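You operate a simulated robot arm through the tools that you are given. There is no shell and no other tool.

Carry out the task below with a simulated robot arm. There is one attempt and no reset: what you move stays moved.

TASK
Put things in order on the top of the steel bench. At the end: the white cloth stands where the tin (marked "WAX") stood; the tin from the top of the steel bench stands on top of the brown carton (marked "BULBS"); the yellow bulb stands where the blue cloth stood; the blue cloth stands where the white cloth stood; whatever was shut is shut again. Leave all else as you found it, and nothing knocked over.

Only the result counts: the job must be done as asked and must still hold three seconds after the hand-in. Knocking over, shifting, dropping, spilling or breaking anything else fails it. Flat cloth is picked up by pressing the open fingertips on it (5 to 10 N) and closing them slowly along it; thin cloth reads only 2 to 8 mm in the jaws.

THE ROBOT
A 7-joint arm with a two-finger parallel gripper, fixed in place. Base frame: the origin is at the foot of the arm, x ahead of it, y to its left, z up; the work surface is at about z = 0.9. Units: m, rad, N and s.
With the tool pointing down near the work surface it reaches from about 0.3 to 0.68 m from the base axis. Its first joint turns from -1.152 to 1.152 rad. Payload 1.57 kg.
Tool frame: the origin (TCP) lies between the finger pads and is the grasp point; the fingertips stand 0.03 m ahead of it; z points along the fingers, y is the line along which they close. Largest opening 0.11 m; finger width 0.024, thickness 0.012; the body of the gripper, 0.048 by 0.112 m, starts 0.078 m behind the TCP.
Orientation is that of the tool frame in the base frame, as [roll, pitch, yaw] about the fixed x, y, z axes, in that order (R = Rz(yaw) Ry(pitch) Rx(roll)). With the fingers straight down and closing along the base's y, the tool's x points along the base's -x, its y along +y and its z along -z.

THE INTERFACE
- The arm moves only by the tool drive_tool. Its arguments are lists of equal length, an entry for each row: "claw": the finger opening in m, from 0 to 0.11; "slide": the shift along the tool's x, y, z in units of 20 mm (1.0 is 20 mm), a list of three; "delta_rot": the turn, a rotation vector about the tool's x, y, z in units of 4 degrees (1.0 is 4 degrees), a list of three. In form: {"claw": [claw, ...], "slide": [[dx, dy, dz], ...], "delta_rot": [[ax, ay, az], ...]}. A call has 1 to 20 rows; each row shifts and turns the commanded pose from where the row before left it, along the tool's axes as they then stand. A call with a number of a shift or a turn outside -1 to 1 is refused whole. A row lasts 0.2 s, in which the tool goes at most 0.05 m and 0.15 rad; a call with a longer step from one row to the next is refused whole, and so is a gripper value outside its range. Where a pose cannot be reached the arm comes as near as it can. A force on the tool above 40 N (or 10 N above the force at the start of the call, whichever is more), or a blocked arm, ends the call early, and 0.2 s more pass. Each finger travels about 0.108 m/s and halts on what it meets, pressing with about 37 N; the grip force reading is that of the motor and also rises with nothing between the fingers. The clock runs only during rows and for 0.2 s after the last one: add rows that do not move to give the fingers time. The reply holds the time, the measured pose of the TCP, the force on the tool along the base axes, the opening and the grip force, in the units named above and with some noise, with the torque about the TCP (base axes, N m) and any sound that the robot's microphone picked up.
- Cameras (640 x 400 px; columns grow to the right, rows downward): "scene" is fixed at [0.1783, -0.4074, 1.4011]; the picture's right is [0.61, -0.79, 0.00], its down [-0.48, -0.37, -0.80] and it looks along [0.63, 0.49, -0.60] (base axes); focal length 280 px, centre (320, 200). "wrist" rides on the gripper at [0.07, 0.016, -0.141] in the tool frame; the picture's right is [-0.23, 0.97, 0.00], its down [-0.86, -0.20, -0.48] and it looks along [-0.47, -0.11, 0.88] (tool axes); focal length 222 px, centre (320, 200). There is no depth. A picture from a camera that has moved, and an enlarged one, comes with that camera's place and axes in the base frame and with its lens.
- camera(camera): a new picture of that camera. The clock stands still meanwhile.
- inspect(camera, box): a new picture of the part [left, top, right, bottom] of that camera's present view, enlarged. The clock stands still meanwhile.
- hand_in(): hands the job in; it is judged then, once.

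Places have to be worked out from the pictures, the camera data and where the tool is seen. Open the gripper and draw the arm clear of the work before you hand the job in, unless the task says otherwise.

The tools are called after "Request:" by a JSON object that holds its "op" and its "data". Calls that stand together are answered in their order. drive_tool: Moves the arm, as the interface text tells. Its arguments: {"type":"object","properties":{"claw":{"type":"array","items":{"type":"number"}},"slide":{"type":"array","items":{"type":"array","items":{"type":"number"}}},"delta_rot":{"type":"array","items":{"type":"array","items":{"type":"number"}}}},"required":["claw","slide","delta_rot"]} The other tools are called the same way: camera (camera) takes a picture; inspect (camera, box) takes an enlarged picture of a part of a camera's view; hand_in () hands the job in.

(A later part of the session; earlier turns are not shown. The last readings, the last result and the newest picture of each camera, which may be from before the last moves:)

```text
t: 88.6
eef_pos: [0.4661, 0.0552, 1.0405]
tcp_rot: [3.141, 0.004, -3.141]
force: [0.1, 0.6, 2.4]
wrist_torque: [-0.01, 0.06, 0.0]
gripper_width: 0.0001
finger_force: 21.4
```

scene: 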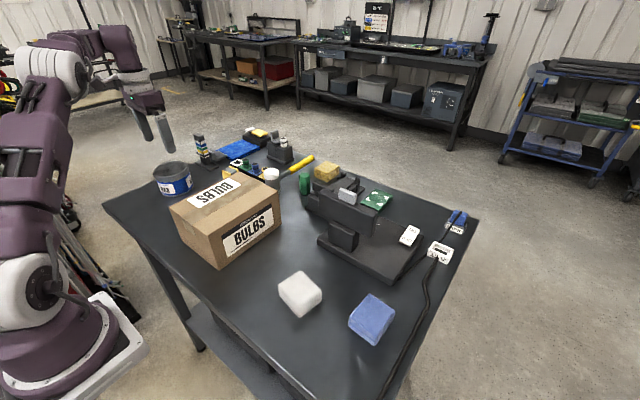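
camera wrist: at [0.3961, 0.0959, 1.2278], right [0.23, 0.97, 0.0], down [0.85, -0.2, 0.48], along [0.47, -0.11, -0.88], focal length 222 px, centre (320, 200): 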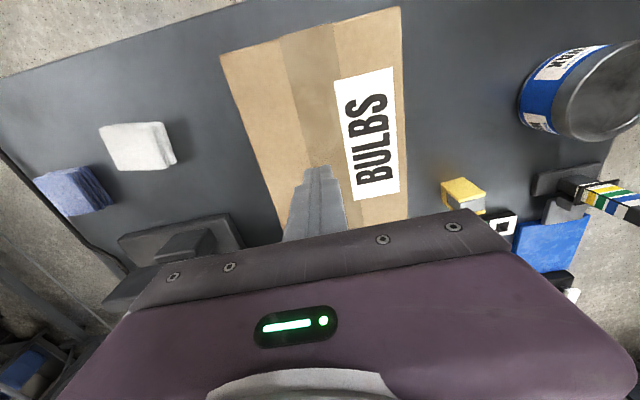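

Contact begins at a tip height of about 1.010, with 2.4 N. I'll add another half millimetre at a time to compare stiffness.

Request:
{"op": "drive_tool", "data": {"claw": [0, 0, 0], "slide": [[0, 0, 0.03], [0, 0, 0], [0, 0, 0]], "delta_rot": [[0, 0, 0], [0, 0, 0], [0, 0, 0]]}}

Request:
{"op": "drive_tool", "data": {"claw": [0, 0, 0], "slide": [[0, 0, 0.03], [0, 0, 0], [0, 0, 0]], "delta_rot": [[0, 0, 0], [0, 0, 0], [0, 0, 0]]}}

Request:
{"op": "inspect", "data": {"camera": "scene", "box": [150, 140, 300, 280]}}

```text
t: 89.4
eef_pos: [0.4647, 0.0544, 1.0402]
tcp_rot: [3.139, 0.005, 3.141]
force: [-0.8, 1.2, 17.7]
wrist_torque: [0.04, 0.23, -0.07]
gripper_width: 0.0
finger_force: 21.3
```

```text
t: 90.0
eef_pos: [0.4657, 0.0561, 1.041]
tcp_rot: [3.139, 0.007, -3.141]
force: [-3.7, 1.4, 8.3]
wrist_torque: [0.0, 0.21, -0.03]
gripper_width: 0.0
finger_force: 21.0
stopped in row 3: the force on the tool passed its limit at 41 N (the readings are from after the stop); the commanded pose is now the measured one
```

```text
2.86 times, centred on (225, 210) of scene
camera zoom: at [0.1781, -0.4074, 1.4011], right [0.61, -0.79, 0.0], down [-0.48, -0.37, -0.8], along [0.63, 0.49, -0.6], focal length 801 px, centre (591, 171)
```

zoom: 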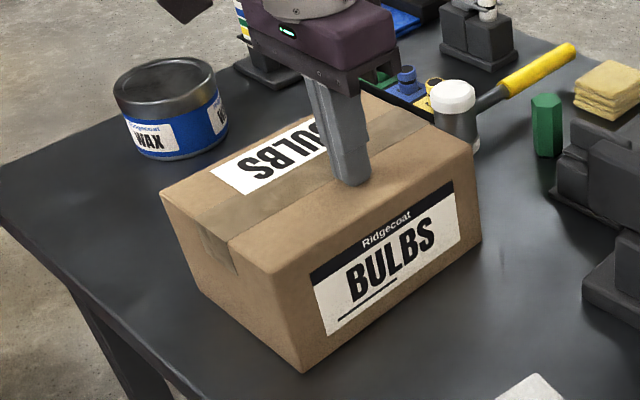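

The carton top is rigid at z≈1.010 and didn't move, so it's a closed, stiff box. I'll lift off and look straight down at the yellow/grey piece from close range to settle what it is.

Request:
{"op": "drive_tool", "data": {"claw": [0, 0, 0, 0, 0.03, 0.06, 0.09, 0.11, 0.11, 0.11, 0.11, 0.11, 0.11, 0.11, 0.11, 0.11, 0.11, 0.11, 0.11], "slide": [[0, 0, -1], [0, 0, -1], [0, 0, -1], [0, 0, -0.5], [0, 1, 0], [0, 1, 0], [0, 1, 0], [0, 1, 0], [0, 1, 0], [0, 1, 0], [0, 1, 0], [0, 1, 0], [-0.9, 1, 0], [-0.9, 1, 0.3], [-0.9, 0.6, 0.7], [-0.9, 0, 0.8], [-0.9, 0, 0.8], [-0.9, 0, 0.5], [0, 0, 0]], "delta_rot": [[0, 0, 0], [0, 0, 0], [0, 0, 0], [0, 0, 0], [0, 0, 0], [0, 0, 0], [0, 0, 0], [0, 0, 0], [0, 0, 0], [0, 0, 0], [0, 0, 0], [0, 0, 0], [0, 0, 0], [0, 0, 0], [0, 0, 0], [0, 0, 0], [0, 0, 0], [0, 0, 0], [0, 0, 0]]}}

Request:
{"op": "camera", "data": {"camera": "wrist"}}

Request:
{"op": "camera", "data": {"camera": "scene"}}

```text
t: 94.0
eef_pos: [0.5741, 0.2667, 1.0495]
tcp_rot: [3.139, 0.005, -3.14]
force: [0.4, -0.2, -0.1]
wrist_torque: [-0.01, 0.02, -0.01]
gripper_width: 0.11
finger_force: 0.1
```

```text
taken
camera wrist: at [0.5041, 0.2841, 1.1907], right [0.23, 0.97, 0.0], down [0.85, -0.2, 0.48], along [0.47, -0.11, -0.88], focal length 222 px, centre (320, 200)
```

wrist: 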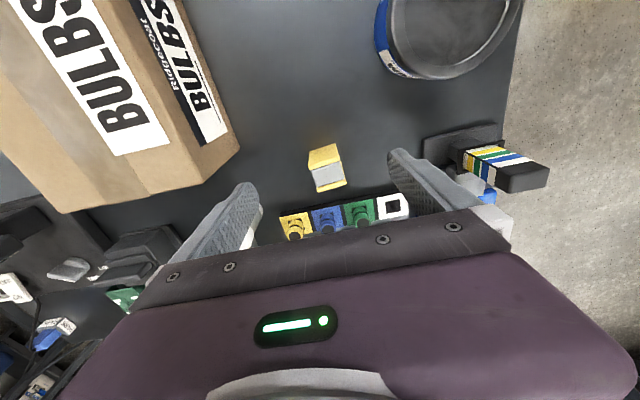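

```text
taken
```

scene: 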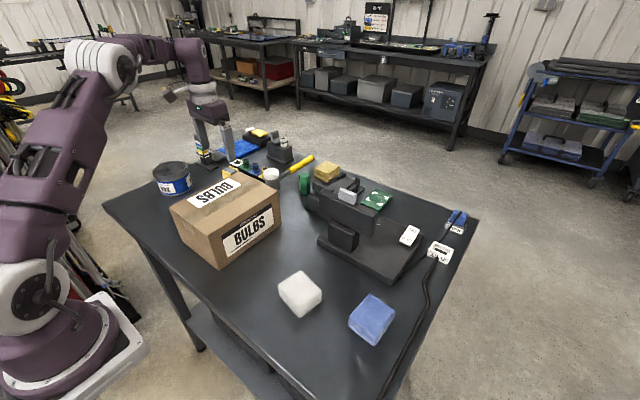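

Request:
{"op": "inspect", "data": {"camera": "wrist", "box": [270, 125, 420, 245]}}

Request:
{"op": "inspect", "data": {"camera": "wrist", "box": [295, 130, 360, 200]}}

Request:
{"op": "inspect", "data": {"camera": "wrist", "box": [410, 110, 560, 220]}}

```text
3.33 times, centred on (345, 185) of wrist
camera zoom: at [0.5041, 0.2841, 1.1907], right [0.23, 0.97, 0.0], down [0.85, -0.2, 0.48], along [0.47, -0.11, -0.88], focal length 740 px, centre (237, 250)
```

zoom: 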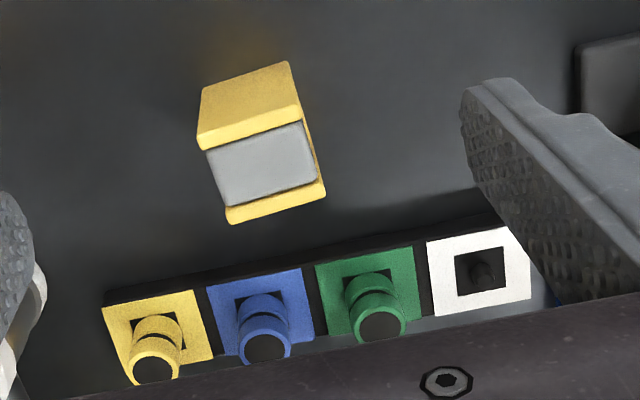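

```text
5.71 times, centred on (328, 165) of wrist
camera zoom: at [0.5041, 0.2841, 1.1907], right [0.23, 0.97, 0.0], down [0.85, -0.2, 0.48], along [0.47, -0.11, -0.88], focal length 1269 px, centre (277, 400)
```

zoom: 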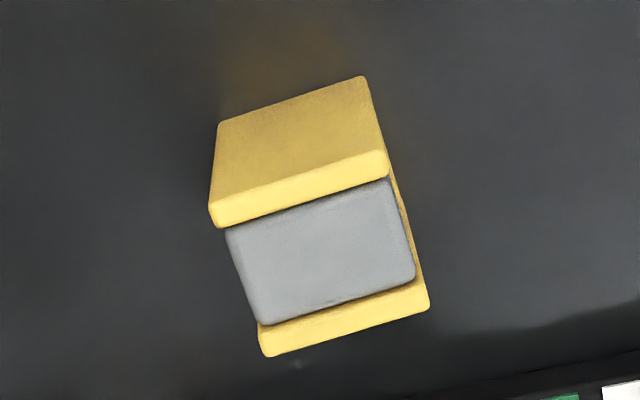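

```text
3.64 times, centred on (485, 165) of wrist
camera zoom: at [0.5041, 0.2841, 1.1907], right [0.23, 0.97, 0.0], down [0.85, -0.2, 0.48], along [0.47, -0.11, -0.88], focal length 808 px, centre (-280, 327)
```

zoom: 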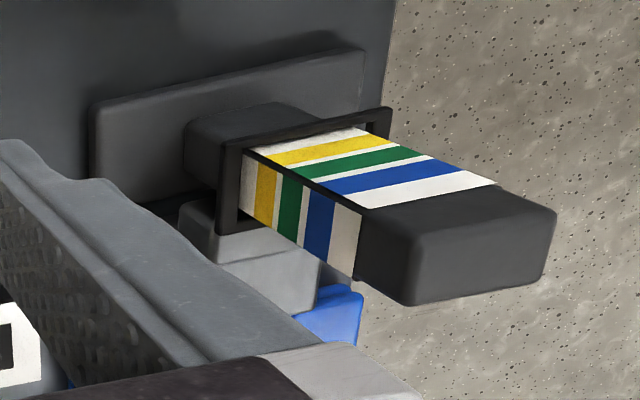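

Measuring it, the yellow/grey piece spans x 0.583–0.618 and y 0.252–0.288 and is about 5.5 cm tall. That makes it a free-standing boxed bulb, and it's the only loose yellow item within reach. I'll line up over it at (0.600, 0.270) and come partway down.

Request:
{"op": "drive_tool", "data": {"claw": [0.1, 0.09, 0.08, 0.07, 0.07, 0.07], "slide": [[-0.65, 0.1, 0], [-0.65, 0.07, 0], [0, 0, 0.6], [0, 0, 0.6], [0, 0, 0.6], [0, 0, 0]], "delta_rot": [[0, 0, 0], [0, 0, 0], [0, 0, 0], [0, 0, 0], [0, 0, 0], [0, 0, 0]]}}

Request:
{"op": "camera", "data": {"camera": "wrist"}}

Request:
{"op": "inspect", "data": {"camera": "scene", "box": [180, 110, 290, 200]}}

```text
t: 95.4
eef_pos: [0.5991, 0.2706, 1.0144]
tcp_rot: [3.139, 0.008, -3.141]
force: [0.0, 0.1, 1.2]
wrist_torque: [0.0, 0.0, 0.0]
gripper_width: 0.07
finger_force: 0.1
```

```text
taken
camera wrist: at [0.5304, 0.2882, 1.155], right [0.23, 0.97, 0.0], down [0.85, -0.2, 0.48], along [0.47, -0.11, -0.88], focal length 222 px, centre (320, 200)
```

wrist: 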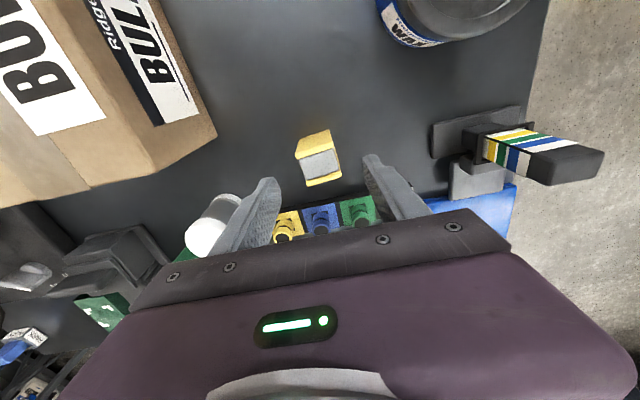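

```text
4.44 times, centred on (235, 155) of scene
camera zoom: at [0.1783, -0.4074, 1.4011], right [0.61, -0.79, 0.0], down [-0.48, -0.37, -0.8], along [0.63, 0.49, -0.6], focal length 1246 px, centre (698, 400)
```

zoom: 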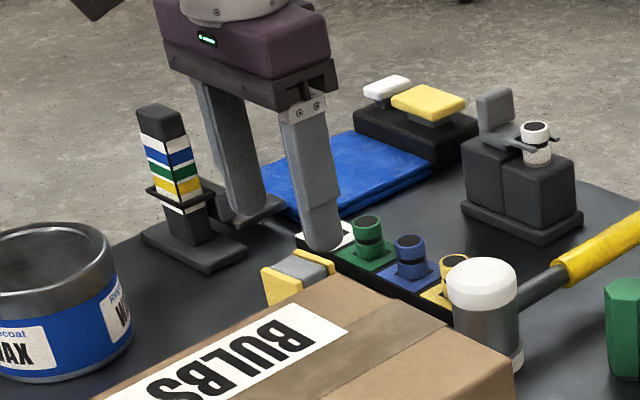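

The piece is centred between the fingers. I'll descend to mid-height, close gently, and lift 1 cm to learn whether it's loose and what it weighs.

Request:
{"op": "drive_tool", "data": {"claw": [0.07, 0.07, 0.07, 0.07, 0.07, 0.07, 0.07, 0.06, 0.05, 0.042, 0.036, 0.03, 0.026, 0.026], "slide": [[0, 0, 0.6], [0, 0, 0.6], [0, 0, 0.6], [0, 0, 0.6], [0, 0, 0.6], [0, 0, 0.6], [0, 0, 0], [0, 0, 0], [0, 0, 0], [0, 0, 0], [0, 0, 0], [0, 0, 0], [0, 0, 0], [0, 0, 0]], "delta_rot": [[0, 0, 0], [0, 0, 0], [0, 0, 0], [0, 0, 0], [0, 0, 0], [0, 0, 0], [0, 0, 0], [0, 0, 0], [0, 0, 0], [0, 0, 0], [0, 0, 0], [0, 0, 0], [0, 0, 0], [0, 0, 0]]}}

Request:
{"op": "camera", "data": {"camera": "wrist"}}

Request:
{"op": "inspect", "data": {"camera": "scene", "box": [180, 110, 290, 200]}}

```text
t: 98.4
eef_pos: [0.5992, 0.2704, 0.9413]
tcp_rot: [3.138, 0.006, 3.141]
force: [-0.2, 0.1, 0.2]
wrist_torque: [0.0, 0.03, 0.02]
gripper_width: 0.0352
finger_force: 37.4
```

```text
taken
camera wrist: at [0.5306, 0.2886, 1.0824], right [0.23, 0.97, 0.0], down [0.85, -0.2, 0.48], along [0.47, -0.11, -0.88], focal length 222 px, centre (320, 200)
```

wrist: 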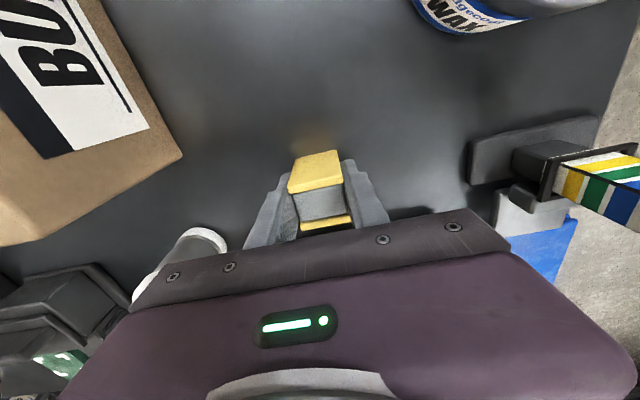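

```text
4.44 times, centred on (235, 155) of scene
camera zoom: at [0.1783, -0.4074, 1.4011], right [0.61, -0.79, 0.0], down [-0.48, -0.37, -0.8], along [0.63, 0.49, -0.6], focal length 1246 px, centre (698, 400)
```

zoom: 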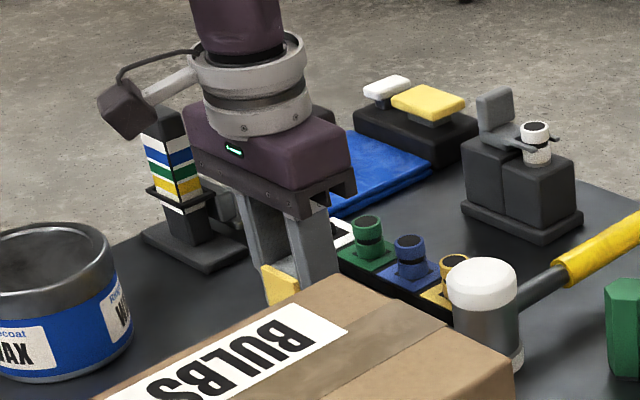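

Gripped at 0.035 m, as measured. Lifting about 1 cm slowly to see if it comes up freely.

Request:
{"op": "drive_tool", "data": {"claw": [0.026, 0.026, 0.026, 0.026, 0.026, 0.026, 0.026], "slide": [[0, 0, -0.1], [0, 0, -0.1], [0, 0, -0.15], [0, 0, -0.15], [0, 0, -0.2], [0, 0, 0], [0, 0, 0]], "delta_rot": [[0, 0, 0], [0, 0, 0], [0, 0, 0], [0, 0, 0], [0, 0, 0], [0, 0, 0], [0, 0, 0]]}}

Request:
{"op": "camera", "data": {"camera": "wrist"}}

Request:
{"op": "inspect", "data": {"camera": "scene", "box": [180, 110, 290, 200]}}

```text
t: 100.0
eef_pos: [0.5993, 0.2716, 0.9549]
tcp_rot: [3.136, 0.008, 3.142]
force: [-0.2, 0.4, 0.0]
wrist_torque: [0.02, 0.02, -0.02]
gripper_width: 0.0352
finger_force: 37.1
```

```text
taken
camera wrist: at [0.5309, 0.2883, 1.0969], right [0.23, 0.97, 0.0], down [0.85, -0.2, 0.48], along [0.47, -0.11, -0.88], focal length 222 px, centre (320, 200)
```

wrist: 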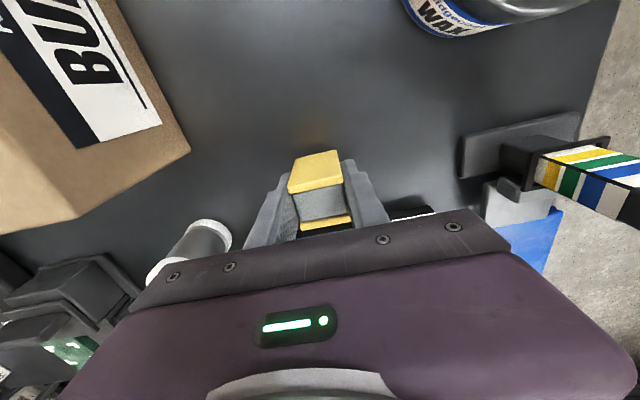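

```text
4.44 times, centred on (235, 155) of scene
camera zoom: at [0.1783, -0.4074, 1.4011], right [0.61, -0.79, 0.0], down [-0.48, -0.37, -0.8], along [0.63, 0.49, -0.6], focal length 1246 px, centre (698, 400)
```

zoom: 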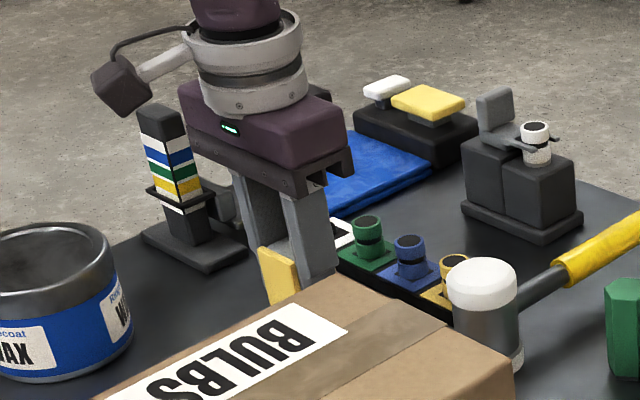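

It lifts freely and weighs almost nothing, as a small boxed bulb would, so I take it to be the yellow bulb. Its destination isn't free yet, so I'll set it back down and move the tin first.

Request:
{"op": "drive_tool", "data": {"claw": [0.026, 0.026, 0.026, 0.026, 0.026, 0.026, 0.035, 0.045, 0.055, 0.07, 0.07, 0.07, 0.07, 0.07, 0.07, 0.07, 0.07], "slide": [[0, -0.03, 0.2], [0, 0, 0.2], [0, 0, 0.2], [0, 0, 0.08], [0, 0, 0], [0, 0, 0], [0, 0, 0], [0, 0, 0], [0, 0, 0], [0, 0, 0], [0, 0, 0], [0, 0, -0.8], [0, 0, -0.8], [0, 0, -0.8], [0, 0, -0.8], [0, 0, -0.8], [0, 0, 0]], "delta_rot": [[0, 0, 0], [0, 0, 0], [0, 0, 0], [0, 0, 0], [0, 0, 0], [0, 0, 0], [0, 0, 0], [0, 0, 0], [0, 0, 0], [0, 0, 0], [0, 0, 0], [0, 0, 0], [0, 0, 0], [0, 0, 0], [0, 0, 0], [0, 0, 0], [0, 0, 0]]}}

Request:
{"op": "camera", "data": {"camera": "wrist"}}

Request:
{"op": "inspect", "data": {"camera": "scene", "box": [180, 110, 290, 200]}}

```text
t: 103.6
eef_pos: [0.5998, 0.27, 1.0224]
tcp_rot: [3.138, 0.007, 3.141]
force: [-0.2, 0.1, 0.4]
wrist_torque: [0.01, -0.02, -0.02]
gripper_width: 0.07
finger_force: 0.1
```

```text
taken
camera wrist: at [0.5298, 0.2875, 1.1634], right [0.23, 0.97, 0.0], down [0.85, -0.2, 0.48], along [0.47, -0.11, -0.88], focal length 222 px, centre (320, 200)
```

wrist: 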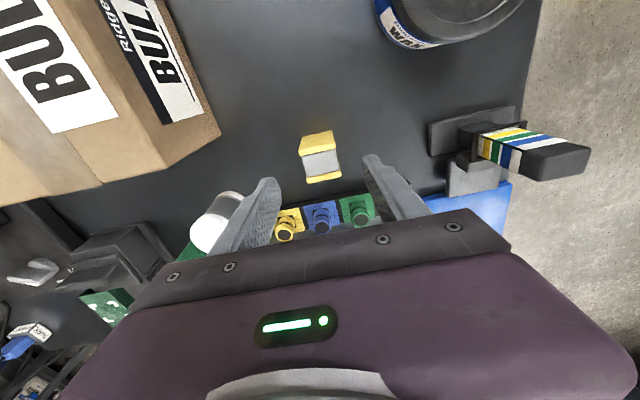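

```text
4.44 times, centred on (235, 155) of scene
camera zoom: at [0.1783, -0.4074, 1.4011], right [0.61, -0.79, 0.0], down [-0.48, -0.37, -0.8], along [0.63, 0.49, -0.6], focal length 1246 px, centre (698, 400)
```

zoom: 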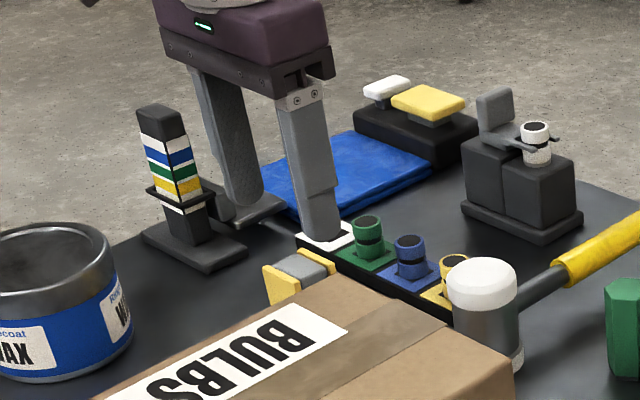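

The bulb stands on its spot again. Now I'll go to the tin, pulling back in −x first to stay clear of the tower, then moving across to y≈0.393.

Request:
{"op": "drive_tool", "data": {"claw": [0.07, 0.07, 0.07, 0.07, 0.07, 0.08, 0.09, 0.1, 0.11, 0.11, 0.11, 0.11, 0.11, 0.11, 0.11], "slide": [[0.87, 0, -0.3], [0.87, 0, -0.3], [0.87, 0, -0.3], [0.87, 0, -0.3], [0.87, 0, -0.3], [0.87, 0, -0.3], [0.87, 0, 0], [0, 1, 0], [0, 1, 0], [0, 1, 0], [0, 1, 0], [0, 1, 0], [0, 1, 0], [0, 0.15, 0], [0, 0, 0]], "delta_rot": [[0, 0, 0], [0, 0, 0], [0, 0, 0], [0, 0, 0], [0, 0, 0], [0, 0, 0], [0, 0, 0], [0, 0, 0], [0, 0, 0], [0, 0, 0], [0, 0, 0], [0, 0, 0], [0, 0, 0], [0, 0, 0], [0, 0, 0]]}}

Request:
{"op": "camera", "data": {"camera": "wrist"}}

```text
t: 106.8
eef_pos: [0.4769, 0.3947, 1.0564]
tcp_rot: [3.138, 0.006, 3.141]
force: [-0.1, 0.5, 1.0]
wrist_torque: [-0.01, -0.04, 0.01]
gripper_width: 0.1098
finger_force: 0.1
```

```text
taken
camera wrist: at [0.4083, 0.4107, 1.1986], right [0.23, 0.97, 0.0], down [0.85, -0.2, 0.48], along [0.47, -0.11, -0.88], focal length 222 px, centre (320, 200)
```

wrist: 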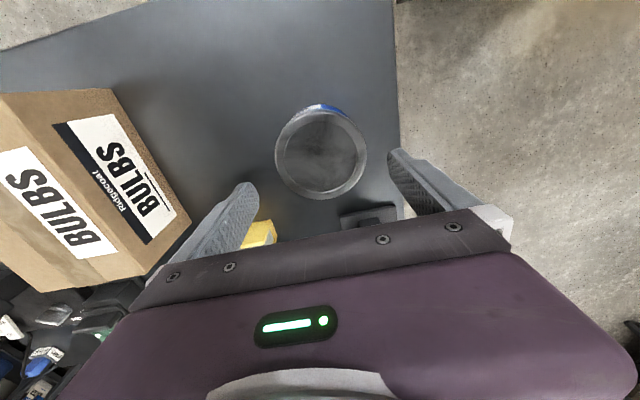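

The tin is centred between the fingers. I'll descend, grip it, lift straight up and check.

Request:
{"op": "drive_tool", "data": {"claw": [0.11, 0.11, 0.11, 0.11, 0.11, 0.11, 0.11, 0.11, 0.105, 0.1, 0.096, 0.092, 0.088, 0.088, 0.088, 0.088, 0.088], "slide": [[0, -0.05, 0.7], [0, 0, 0.7], [0, 0, 0.7], [0, 0, 0.7], [0, 0, 0.7], [0, 0, 0.7], [0, 0, 0.6], [0, 0, 0], [0, 0, 0], [0, 0, 0], [0, 0, 0], [0, 0, 0], [0, 0, 0], [0, 0, 0], [0, 0, 0], [0, 0, 0], [0, 0, 0]], "delta_rot": [[0, 0, 0], [0, 0, 0], [0, 0, 0], [0, 0, 0], [0, 0, 0], [0, 0, 0], [0, 0, 0], [0, 0, 0], [0, 0, 0], [0, 0, 0], [0, 0, 0], [0, 0, 0], [0, 0, 0], [0, 0, 0], [0, 0, 0], [0, 0, 0], [0, 0, 0]]}}

Request:
{"op": "drive_tool", "data": {"claw": [0.088, 0.088, 0.088, 0.088, 0.088, 0.088, 0.088, 0.088, 0.088, 0.088, 0.088], "slide": [[0, 0, -0.4], [0, 0, -0.8], [0, 0, -0.8], [0, 0, -0.8], [0, 0, -0.8], [0, 0, -0.8], [0, 0, -0.8], [0, 0, -0.8], [0, 0, -0.8], [0, 0, -0.6], [0, 0, 0]], "delta_rot": [[0, 0, 0], [0, 0, 0], [0, 0, 0], [0, 0, 0], [0, 0, 0], [0, 0, 0], [0, 0, 0], [0, 0, 0], [0, 0, 0], [0, 0, 0], [0, 0, 0]]}}

Request:
{"op": "camera", "data": {"camera": "scene"}}

```text
t: 110.4
eef_pos: [0.4778, 0.3904, 0.961]
tcp_rot: [3.138, 0.007, -3.141]
force: [0.4, 1.5, -0.1]
wrist_torque: [0.09, 0.0, -0.01]
gripper_width: 0.0956
finger_force: 37.4
```

```text
t: 112.8
eef_pos: [0.477, 0.3908, 1.1091]
tcp_rot: [3.14, 0.007, -3.142]
force: [-0.4, 0.1, -3.5]
wrist_torque: [-0.04, 0.03, 0.02]
gripper_width: 0.0955
finger_force: 37.0
```

```text
taken
```

scene: 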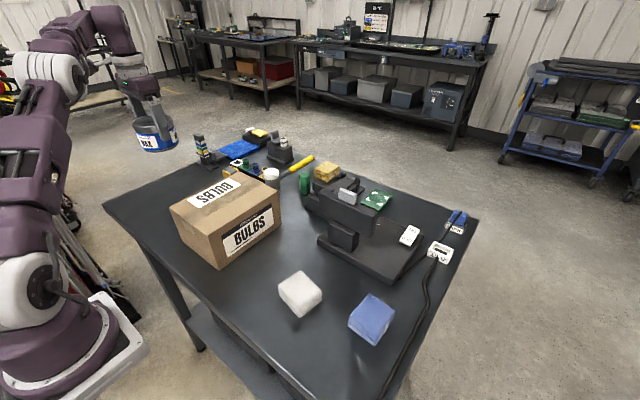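

The tin is held with its bottom about 0.061 m below the TCP and 3.8 cm above the carton top. I'll carry it to above the carton centre at (0.459, 0.090).

Request:
{"op": "drive_tool", "data": {"claw": [0.088, 0.088, 0.088, 0.088, 0.088, 0.088, 0.088, 0.088, 0.088, 0.088, 0.088, 0.088, 0.088, 0.088, 0.088, 0.088, 0.088, 0.088], "slide": [[0.056, -0.5, -0.3], [0.056, -1, 0], [0.056, -1, 0], [0.056, -1, 0], [0.056, -1, 0], [0.056, -1, 0], [0.056, -1, 0], [0.056, -1, 0], [0.056, -1, 0], [0.056, -1, 0], [0.056, -1, 0], [0.056, -1, 0], [0.056, -1, 0], [0.056, -1, 0], [0.056, -1, 0], [0.056, -0.54, 0], [0, 0, 0], [0, 0, 0]], "delta_rot": [[0, 0, 0], [0, 0, 0], [0, 0, 0], [0, 0, 0], [0, 0, 0], [0, 0, 0], [0, 0, 0], [0, 0, 0], [0, 0, 0], [0, 0, 0], [0, 0, 0], [0, 0, 0], [0, 0, 0], [0, 0, 0], [0, 0, 0], [0, 0, 0], [0, 0, 0], [0, 0, 0]]}}

Request:
{"op": "camera", "data": {"camera": "wrist"}}

Request:
{"op": "inspect", "data": {"camera": "scene", "box": [130, 110, 310, 280]}}

```text
t: 116.6
eef_pos: [0.4587, 0.0911, 1.1143]
tcp_rot: [3.137, 0.007, 3.14]
force: [-0.4, -0.6, -3.3]
wrist_torque: [0.02, 0.01, 0.03]
gripper_width: 0.0958
finger_force: 36.9
```

```text
taken
camera wrist: at [0.3897, 0.1087, 1.2556], right [0.23, 0.97, 0.0], down [0.85, -0.2, 0.48], along [0.47, -0.11, -0.88], focal length 222 px, centre (320, 200)
```

wrist: 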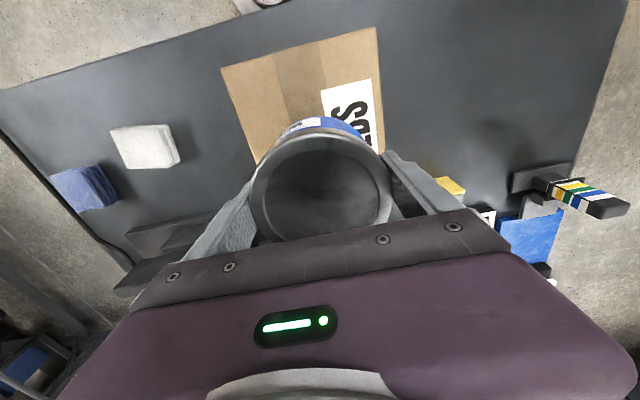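

```text
2.35 times, centred on (220, 195) of scene
camera zoom: at [0.1784, -0.4074, 1.4011], right [0.61, -0.79, 0.0], down [-0.48, -0.37, -0.8], along [0.63, 0.49, -0.6], focal length 659 px, centre (555, 212)
```

zoom: 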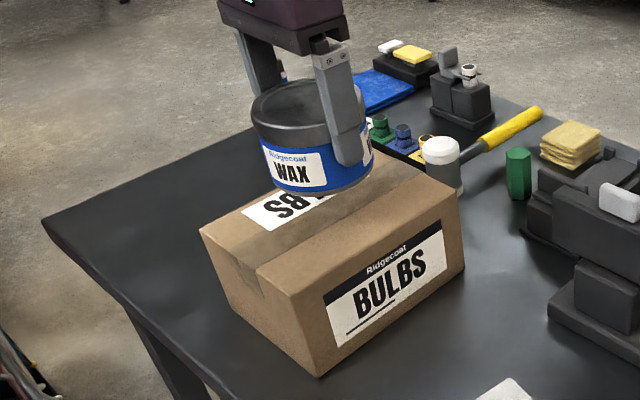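

The tin is over the carton's middle. I'll lower it until it's about 3 mm above the top, then in 1 mm steps to contact.

Request:
{"op": "drive_tool", "data": {"claw": [0.088, 0.088, 0.088, 0.088, 0.088, 0.088, 0.088], "slide": [[0, 0, 0.5], [0, 0, 0.5], [0, 0, 0.4], [0, 0, 0.3], [0, 0, 0.2], [0, 0, 0.06], [0, 0, 0]], "delta_rot": [[0, 0, 0], [0, 0, 0], [0, 0, 0], [0, 0, 0], [0, 0, 0], [0, 0, 0], [0, 0, 0]]}}

Request:
{"op": "drive_tool", "data": {"claw": [0.088, 0.088, 0.088], "slide": [[0, 0, 0.06], [0, 0, 0], [0, 0, 0]], "delta_rot": [[0, 0, 0], [0, 0, 0], [0, 0, 0]]}}

```text
t: 118.2
eef_pos: [0.4599, 0.0914, 1.0745]
tcp_rot: [3.14, 0.007, 3.141]
force: [0.3, -0.4, -2.8]
wrist_torque: [0.01, 0.04, 0.0]
gripper_width: 0.0955
finger_force: 37.2
```

```text
t: 119.0
eef_pos: [0.4597, 0.0905, 1.0736]
tcp_rot: [3.138, 0.008, 3.14]
force: [0.1, -0.2, -2.7]
wrist_torque: [-0.03, 0.03, 0.0]
gripper_width: 0.0954
finger_force: 37.4
```

Still hanging free at −2.7 N. I'll continue down in millimetre steps.

Request:
{"op": "drive_tool", "data": {"claw": [0.088, 0.088, 0.088], "slide": [[0, 0, 0.06], [0, 0, 0], [0, 0, 0]], "delta_rot": [[0, 0, 0], [0, 0, 0], [0, 0, 0]]}}

Request:
{"op": "drive_tool", "data": {"claw": [0.088, 0.088, 0.088], "slide": [[0, 0, 0.04], [0, 0, 0], [0, 0, 0]], "delta_rot": [[0, 0, 0], [0, 0, 0], [0, 0, 0]]}}

```text
t: 119.8
eef_pos: [0.4598, 0.0895, 1.0725]
tcp_rot: [3.137, 0.006, 3.141]
force: [0.0, 0.5, -3.5]
wrist_torque: [0.0, 0.03, 0.0]
gripper_width: 0.0954
finger_force: 37.3
```

```text
t: 120.6
eef_pos: [0.4599, 0.0897, 1.0706]
tcp_rot: [3.14, 0.008, -3.141]
force: [-0.7, -0.2, -2.6]
wrist_torque: [0.01, 0.0, 0.04]
gripper_width: 0.0953
finger_force: 37.2
```

Request:
{"op": "drive_tool", "data": {"claw": [0.088, 0.088, 0.088], "slide": [[0, 0, 0.03], [0, 0, 0], [0, 0, 0]], "delta_rot": [[0, 0, 0], [0, 0, 0], [0, 0, 0]]}}

Request:
{"op": "drive_tool", "data": {"claw": [0.088, 0.088, 0.088], "slide": [[0, 0, 0.03], [0, 0, 0], [0, 0, 0]], "delta_rot": [[0, 0, 0], [0, 0, 0], [0, 0, 0]]}}

```text
t: 121.4
eef_pos: [0.4601, 0.09, 1.0715]
tcp_rot: [3.137, 0.007, 3.141]
force: [-0.9, 0.5, 3.7]
wrist_torque: [0.06, 0.07, -0.06]
gripper_width: 0.0953
finger_force: 36.8
```

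```text
t: 122.2
eef_pos: [0.4592, 0.0909, 1.0714]
tcp_rot: [3.138, 0.009, -3.14]
force: [-0.8, -3.8, 18.6]
wrist_torque: [-0.04, 0.1, -0.09]
gripper_width: 0.0956
finger_force: 37.1
```

The tin is resting on the carton with contact at TCP 1.071. I'll relax half a millimetre, open the fingers and rise straight up.

Request:
{"op": "drive_tool", "data": {"claw": [0.088, 0.094, 0.1, 0.105, 0.11, 0.11, 0.11, 0.11, 0.11, 0.11, 0.11, 0.11], "slide": [[0, 0, -0.03], [0, 0, 0], [0, 0, 0], [0, 0, 0], [0, 0, 0], [0, 0, 0], [0, 0, -0.6], [0, 0, -0.8], [0, 0, -0.9], [0, 0, -0.9], [0, 0, -0.9], [0, 0, 0]], "delta_rot": [[0, 0, 0], [0, 0, 0], [0, 0, 0], [0, 0, 0], [0, 0, 0], [0, 0, 0], [0, 0, 0], [0, 0, 0], [0, 0, 0], [0, 0, 0], [0, 0, 0], [0, 0, 0]]}}

Request:
{"op": "camera", "data": {"camera": "wrist"}}

Request:
{"op": "camera", "data": {"camera": "scene"}}

```text
t: 124.8
eef_pos: [0.4601, 0.0918, 1.1529]
tcp_rot: [3.139, 0.007, 3.141]
force: [-0.3, 0.2, 0.1]
wrist_torque: [0.0, 0.0, 0.02]
gripper_width: 0.1102
finger_force: 0.0
```

```text
taken
camera wrist: at [0.3908, 0.1082, 1.2945], right [0.23, 0.97, 0.0], down [0.85, -0.2, 0.48], along [0.47, -0.11, -0.87], focal length 222 px, centre (320, 200)
```

wrist: 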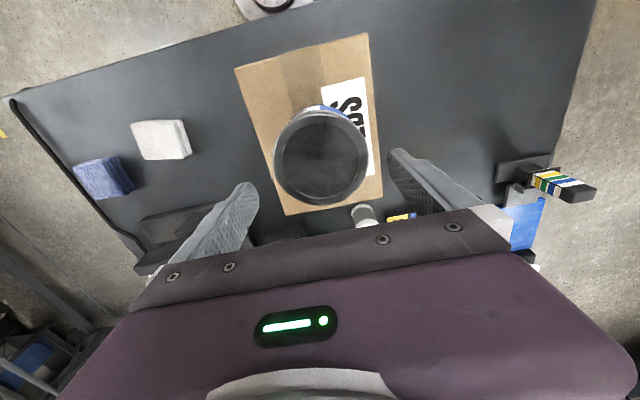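

```text
taken
```

scene: 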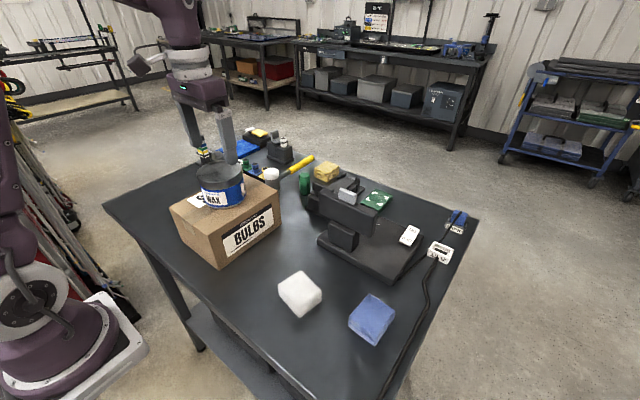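

The tin stands squarely on the carton. Next is the white cloth: I'll move over it near (0.42, −0.17), staying high past the tin, then come down for a look.

Request:
{"op": "drive_tool", "data": {"claw": [0.11, 0.11, 0.11, 0.11, 0.11, 0.11, 0.11, 0.11, 0.11, 0.11, 0.11, 0.11, 0.11, 0.11, 0.11, 0.11, 0.11, 0.11, 0.11], "slide": [[0, 0, -0.5], [0, -1, 0], [0, -1, 0], [0, -1, 0], [0, -1, 0], [0, -1, 0], [0, -1, 0], [0.3, -1, 0], [0.3, -1, 0], [0.3, -1, 0], [0.3, -1, 0], [0.3, -1, 0.5], [0.3, -1, 0.8], [0.2, -1, 0.9], [0, 0, 0.9], [0, 0, 0.9], [0, 0, 0.9], [0, 0, 0.5], [0, 0, 0]], "delta_rot": [[0, 0, 0], [0, 0, 0], [0, 0, 0], [0, 0, 0], [0, 0, 0], [0, 0, 0], [0, 0, 0], [0, 0, 0], [0, 0, 0], [0, 0, 0], [0, 0, 0], [0, 0, 0], [0, 0, 0], [0, 0, 0], [0, 0, 0], [0, 0, 0], [0, 0, 0], [0, 0, 0], [0, 0, 0]]}}

Request:
{"op": "camera", "data": {"camera": "wrist"}}

Request:
{"op": "inspect", "data": {"camera": "wrist", "box": [240, 90, 410, 210]}}

```text
t: 128.8
eef_pos: [0.4191, -0.1689, 1.0543]
tcp_rot: [3.139, 0.006, 3.141]
force: [0.1, -0.1, 0.2]
wrist_torque: [-0.01, -0.01, 0.01]
gripper_width: 0.1099
finger_force: 0.2
```

```text
taken
camera wrist: at [0.3507, -0.1515, 1.1954], right [0.23, 0.97, 0.0], down [0.85, -0.2, 0.48], along [0.47, -0.11, -0.88], focal length 222 px, centre (320, 200)
```

wrist: 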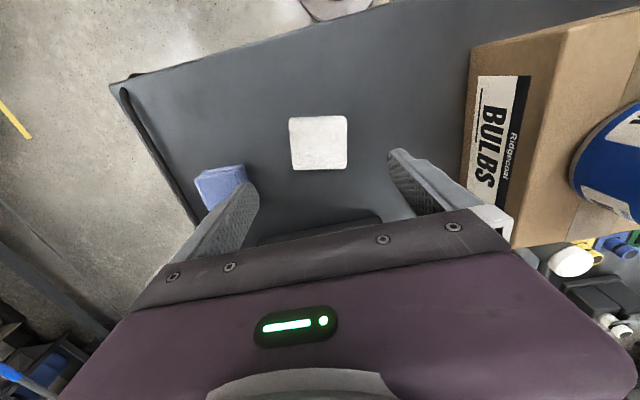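

```text
3.33 times, centred on (325, 150) of wrist
camera zoom: at [0.3507, -0.1515, 1.1954], right [0.23, 0.97, 0.0], down [0.85, -0.2, 0.48], along [0.47, -0.11, -0.88], focal length 740 px, centre (303, 367)
```

zoom: 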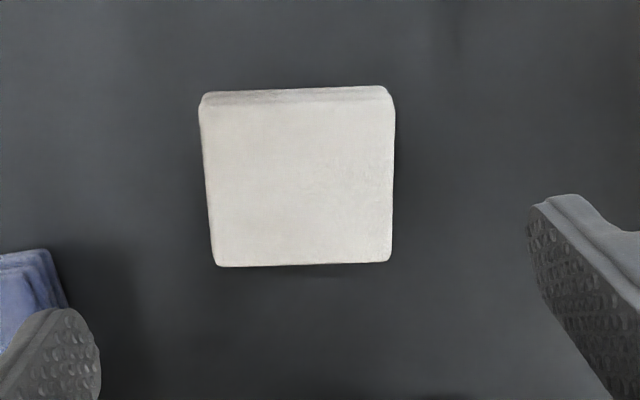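

The white cloth is centred at about (0.421, −0.169), turned −10°, 0.066 × 0.057 m and 3 cm tall. I'll turn the tool to match it, come down close to the bench with the fingers straddling it, and check before closing.

Request:
{"op": "drive_tool", "data": {"claw": [0.11, 0.11, 0.11, 0.11, 0.11, 0.11, 0.11, 0.11, 0.11, 0.11, 0.11], "slide": [[-0.1, 0, 0], [0, 0, 0], [0, 0, 0], [0, 0, 0.8], [0, 0, 0.8], [0, 0, 0.8], [0, 0, 0.8], [0, 0, 0.8], [0, 0, 0.8], [0, 0, 0.6], [0, 0, 0]], "delta_rot": [[0, 0, 0.9], [0, 0, 0.8], [0, 0, 0.8], [0, 0, 0], [0, 0, 0], [0, 0, 0], [0, 0, 0], [0, 0, 0], [0, 0, 0], [0, 0, 0], [0, 0, 0]]}}

Request:
{"op": "camera", "data": {"camera": "wrist"}}

Request:
{"op": "inspect", "data": {"camera": "scene", "box": [240, 220, 380, 340]}}

```text
t: 131.2
eef_pos: [0.423, -0.1697, 0.9465]
tcp_rot: [3.138, 0.008, 2.967]
force: [0.8, -0.2, 0.8]
wrist_torque: [0.0, 0.01, 0.05]
gripper_width: 0.11
finger_force: 0.0
```

```text
taken
camera wrist: at [0.3576, -0.1395, 1.0874], right [0.39, 0.92, 0.01], down [0.8, -0.35, 0.48], along [0.45, -0.18, -0.88], focal length 222 px, centre (320, 200)
```

wrist: 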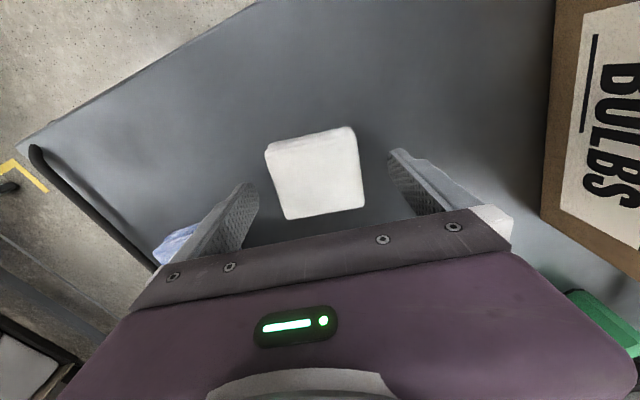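

```text
3.33 times, centred on (310, 280) of scene
camera zoom: at [0.1783, -0.4074, 1.4011], right [0.61, -0.79, 0.0], down [-0.48, -0.37, -0.8], along [0.63, 0.49, -0.6], focal length 934 px, centre (353, -67)
```

zoom: 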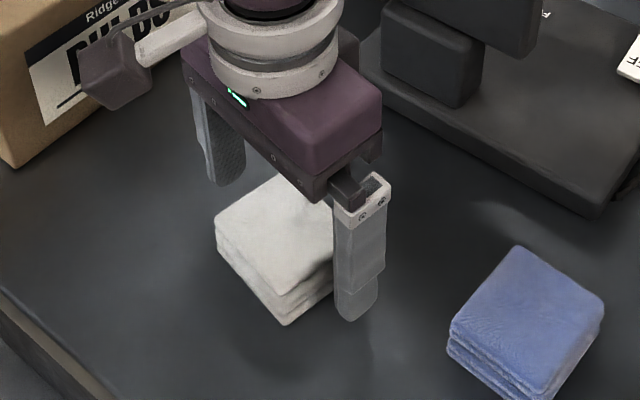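

The fingers straddle the cloth and are aligned with it. I'll lower another 1 cm so the tips are just above the bench, then close slowly.

Request:
{"op": "drive_tool", "data": {"claw": [0.11, 0.11, 0.11, 0.1, 0.09, 0.08, 0.072, 0.066, 0.06, 0.055, 0.05, 0.05], "slide": [[0, 0, 0.3], [0, 0, 0.2], [0, 0, 0], [0, 0, 0], [0, 0, 0], [0, 0, 0], [0, 0, 0], [0, 0, 0], [0, 0, 0], [0, 0, 0], [0, 0, 0], [0, 0, 0]], "delta_rot": [[0, 0, 0], [0, 0, 0], [0, 0, 0], [0, 0, 0], [0, 0, 0], [0, 0, 0], [0, 0, 0], [0, 0, 0], [0, 0, 0], [0, 0, 0], [0, 0, 0], [0, 0, 0]]}}

Request:
{"op": "camera", "data": {"camera": "wrist"}}

Request:
{"op": "inspect", "data": {"camera": "scene", "box": [240, 220, 380, 340]}}

```text
t: 133.8
eef_pos: [0.4227, -0.1683, 0.9356]
tcp_rot: [3.138, 0.008, 2.967]
force: [-0.7, -0.2, 0.8]
wrist_torque: [-0.01, 0.02, 0.0]
gripper_width: 0.0684
finger_force: 37.0
```

```text
taken
camera wrist: at [0.3578, -0.1394, 1.0775], right [0.39, 0.92, 0.01], down [0.8, -0.35, 0.48], along [0.45, -0.19, -0.88], focal length 222 px, centre (320, 200)
```

wrist: 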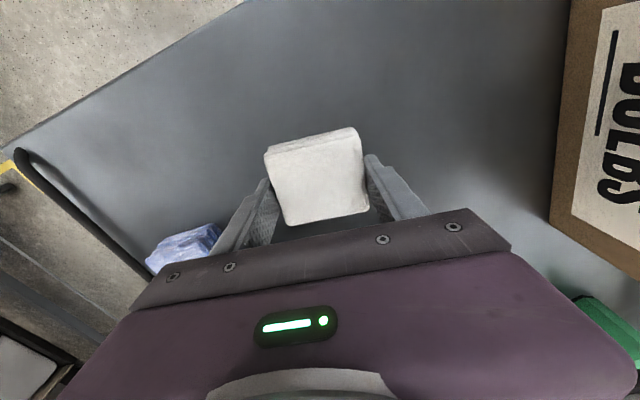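

```text
3.33 times, centred on (310, 280) of scene
camera zoom: at [0.1783, -0.4074, 1.4011], right [0.61, -0.79, 0.0], down [-0.48, -0.37, -0.8], along [0.63, 0.49, -0.6], focal length 934 px, centre (353, -67)
```

zoom: 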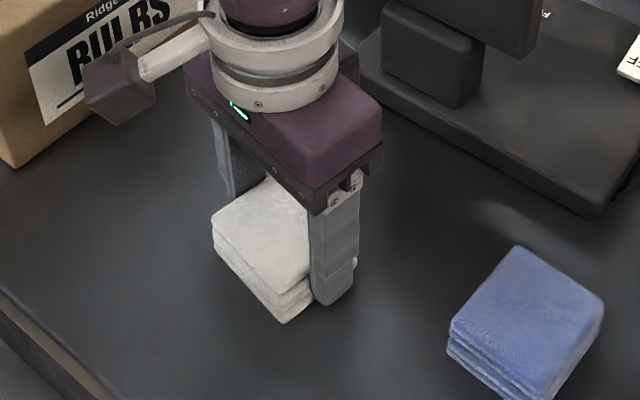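

Gripped at 0.068 m and holding square. I'll lift straight up to z≈1.15 so it clears the tin on the carton, and turn the tool back to its base alignment once clear.

Request:
{"op": "drive_tool", "data": {"claw": [0.05, 0.05, 0.05, 0.05, 0.05, 0.05, 0.05, 0.05, 0.05, 0.05, 0.05, 0.05, 0.05, 0.05, 0.05, 0.05, 0.05], "slide": [[0, 0, -0.3], [0, 0, -0.6], [0, 0, -0.9], [0, 0, -0.9], [0, 0, -0.9], [0, 0, -0.9], [0, 0, -0.9], [0, 0, -0.9], [0, 0, -0.9], [0, 0, -0.9], [0, 0, -0.9], [0, 0, -0.9], [0, 0, -0.9], [0, 0, 0], [0, 0, 0], [0, 0, 0], [0, 0, 0]], "delta_rot": [[0, 0, 0], [0, 0, 0], [0, 0, 0], [0, 0, 0], [0, 0, 0], [0, 0, 0], [0, 0, 0], [0, 0, 0], [0, 0, 0], [0, 0, 0], [0, 0, 0], [0, 0, 0], [0, 0, 0], [0, 0, -0.9], [0, 0, -0.8], [0, 0, -0.8], [0, 0, 0]]}}

Request:
{"op": "camera", "data": {"camera": "wrist"}}

Request:
{"op": "camera", "data": {"camera": "scene"}}

```text
t: 137.4
eef_pos: [0.4208, -0.1688, 1.152]
tcp_rot: [3.138, 0.006, -3.141]
force: [0.3, 0.2, -0.3]
wrist_torque: [0.0, 0.02, 0.01]
gripper_width: 0.0685
finger_force: 37.0
```

```text
taken
camera wrist: at [0.3522, -0.1523, 1.2939], right [0.23, 0.97, 0.0], down [0.85, -0.2, 0.48], along [0.47, -0.11, -0.88], focal length 222 px, centre (320, 200)
```

wrist: 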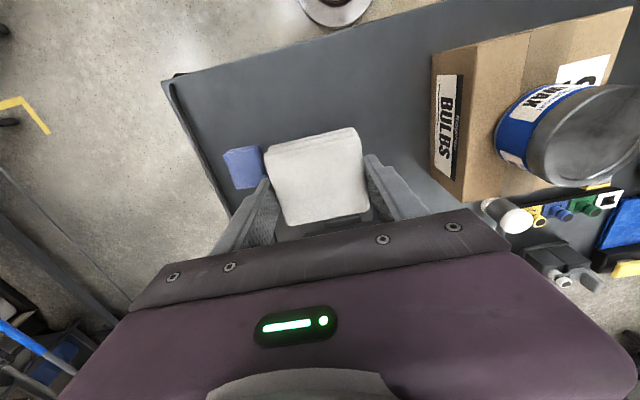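

```text
taken
```

scene: 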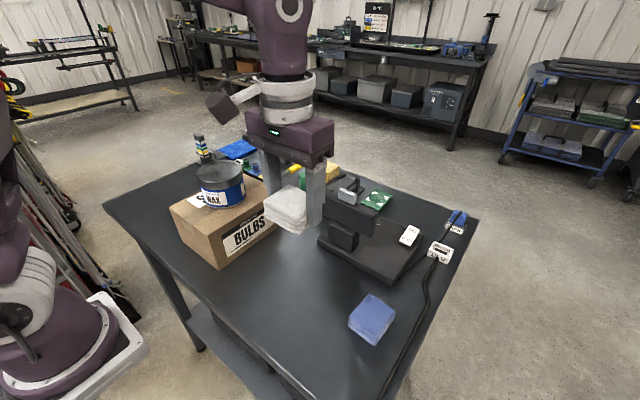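

The cloth is held with its bottom at z≈1.116, which clears the tin top at ≈1.081. I'll carry it across in +y over the carton.

Request:
{"op": "drive_tool", "data": {"claw": [0.05, 0.05, 0.05, 0.05, 0.05, 0.05, 0.05, 0.05, 0.05, 0.05, 0.05, 0.05, 0.05, 0.05, 0.05, 0.05, 0.05, 0.05, 0.05, 0.05], "slide": [[0, 0.6, -0.4], [0, 1, -0.2], [0, 1, 0], [0, 1, 0], [0, 1, 0], [0, 1, 0], [0, 1, 0], [0, 1, 0], [0, 1, 0], [0, 1, 0], [0, 1, 0], [0, 1, 0], [0, 1, 0], [0, 1, 0], [0, 1, 0], [0, 1, 0], [0, 1, 0], [0, 1, 0], [0, 1, 0], [0, 1, 0]], "delta_rot": [[0, 0, 0], [0, 0, 0], [0, 0, 0], [0, 0, 0], [0, 0, 0], [0, 0, 0], [0, 0, 0], [0, 0, 0], [0, 0, 0], [0, 0, 0], [0, 0, 0], [0, 0, 0], [0, 0, 0], [0, 0, 0], [0, 0, 0], [0, 0, 0], [0, 0, 0], [0, 0, 0], [0, 0, 0], [0, 0, 0]]}}

Request:
{"op": "camera", "data": {"camera": "scene"}}

```text
t: 141.6
eef_pos: [0.4214, 0.2231, 1.1642]
tcp_rot: [3.139, 0.01, -3.14]
force: [0.2, -0.4, -0.3]
wrist_torque: [-0.02, 0.03, -0.04]
gripper_width: 0.0685
finger_force: 37.0
```

```text
taken
```

scene: 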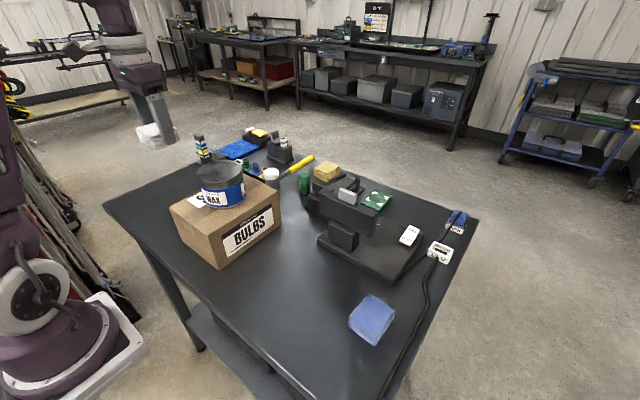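

It's past the carton. I'll continue out to (0.478, 0.393) while descending to about 4 cm above the bench.

Request:
{"op": "drive_tool", "data": {"claw": [0.05, 0.05, 0.05, 0.05, 0.05, 0.05, 0.05, 0.05, 0.05, 0.05, 0.05, 0.05, 0.05], "slide": [[0, 1, 0.2], [0, 1, 0.6], [-0.4, 1, 0.8], [-0.4, 1, 0.8], [-0.4, 1, 0.8], [-0.4, 1, 0.8], [-0.4, 1, 0.8], [-0.4, 1, 0.8], [-0.43, 0.5, 0.8], [0, 0, 0.8], [0, 0, 0.8], [0, 0, 0.5], [0, 0, 0]], "delta_rot": [[0, 0, 0], [0, 0, 0], [0, 0, 0], [0, 0, 0], [0, 0, 0], [0, 0, 0], [0, 0, 0], [0, 0, 0], [0, 0, 0], [0, 0, 0], [0, 0, 0], [0, 0, 0], [0, 0, 0]]}}

Request:
{"op": "camera", "data": {"camera": "scene"}}

Request:
{"op": "camera", "data": {"camera": "wrist"}}

```text
t: 144.4
eef_pos: [0.479, 0.3928, 0.9954]
tcp_rot: [3.138, 0.006, -3.14]
force: [-0.6, -0.6, -0.1]
wrist_torque: [0.02, 0.01, 0.02]
gripper_width: 0.0685
finger_force: 36.5
```

```text
taken
```

scene: 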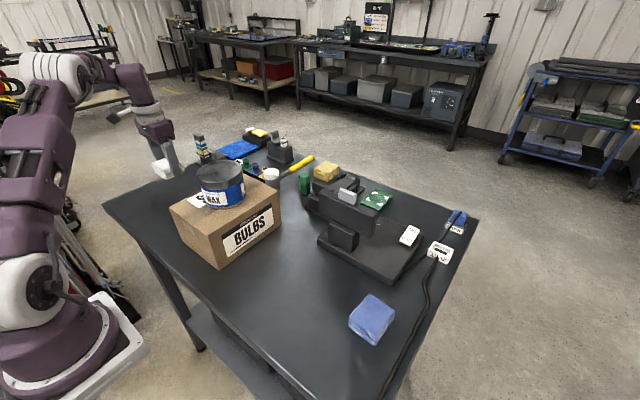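

```text
taken
camera wrist: at [0.4098, 0.4108, 1.1373], right [0.23, 0.97, 0.0], down [0.85, -0.2, 0.48], along [0.47, -0.11, -0.88], focal length 222 px, centre (320, 200)
```

wrist: 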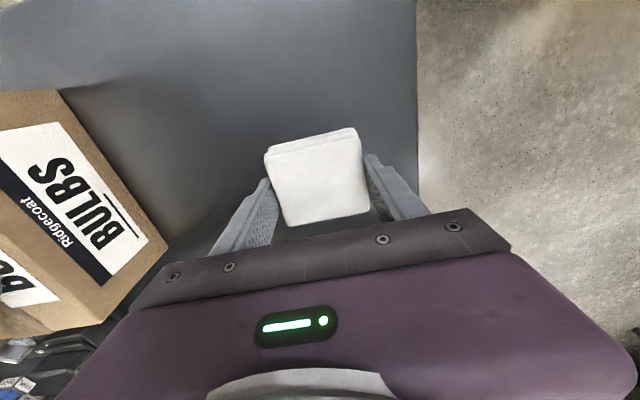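

The cloth is over the tin's old place. I'll lower it to just above the bench, then the last millimetres slowly, and release.

Request:
{"op": "drive_tool", "data": {"claw": [0.05, 0.05, 0.05, 0.05, 0.05, 0.05, 0.05], "slide": [[0.03, 0, 0.8], [0, 0, 0.8], [0, 0, 0.7], [0, 0, 0.4], [0, 0, 0.2], [0, 0, 0.05], [0, 0, 0]], "delta_rot": [[0, 0, 0], [0, 0, 0], [0, 0, 0], [0, 0, 0], [0, 0, 0], [0, 0, 0], [0, 0, 0]]}}

Request:
{"op": "drive_tool", "data": {"claw": [0.05, 0.05, 0.05], "slide": [[0, 0, 0.04], [0, 0, 0], [0, 0, 0]], "delta_rot": [[0, 0, 0], [0, 0, 0], [0, 0, 0]]}}

```text
t: 146.0
eef_pos: [0.4796, 0.3932, 0.9375]
tcp_rot: [3.137, 0.008, 3.141]
force: [0.6, -0.5, 0.4]
wrist_torque: [0.01, 0.02, 0.05]
gripper_width: 0.0685
finger_force: 37.1
```

```text
t: 146.8
eef_pos: [0.4793, 0.3943, 0.9369]
tcp_rot: [3.139, 0.007, 3.141]
force: [-0.6, 0.3, -0.1]
wrist_torque: [-0.03, -0.01, -0.02]
gripper_width: 0.0687
finger_force: 37.1
```

Request:
{"op": "drive_tool", "data": {"claw": [0.05, 0.05, 0.05], "slide": [[0, 0, 0.04], [0, 0, 0], [0, 0, 0]], "delta_rot": [[0, 0, 0], [0, 0, 0], [0, 0, 0]]}}

Request:
{"op": "drive_tool", "data": {"claw": [0.05, 0.05, 0.05], "slide": [[0, 0, 0.03], [0, 0, 0], [0, 0, 0]], "delta_rot": [[0, 0, 0], [0, 0, 0], [0, 0, 0]]}}

```text
t: 147.6
eef_pos: [0.4788, 0.3946, 0.9351]
tcp_rot: [3.138, 0.008, 3.141]
force: [0.1, 0.1, 4.4]
wrist_torque: [-0.17, 0.03, 0.06]
gripper_width: 0.0685
finger_force: 37.4
```

```text
t: 148.4
eef_pos: [0.4795, 0.393, 0.9356]
tcp_rot: [3.137, 0.008, 3.141]
force: [0.8, 0.9, 15.0]
wrist_torque: [-0.33, 0.1, 0.0]
gripper_width: 0.0686
finger_force: 37.1
```

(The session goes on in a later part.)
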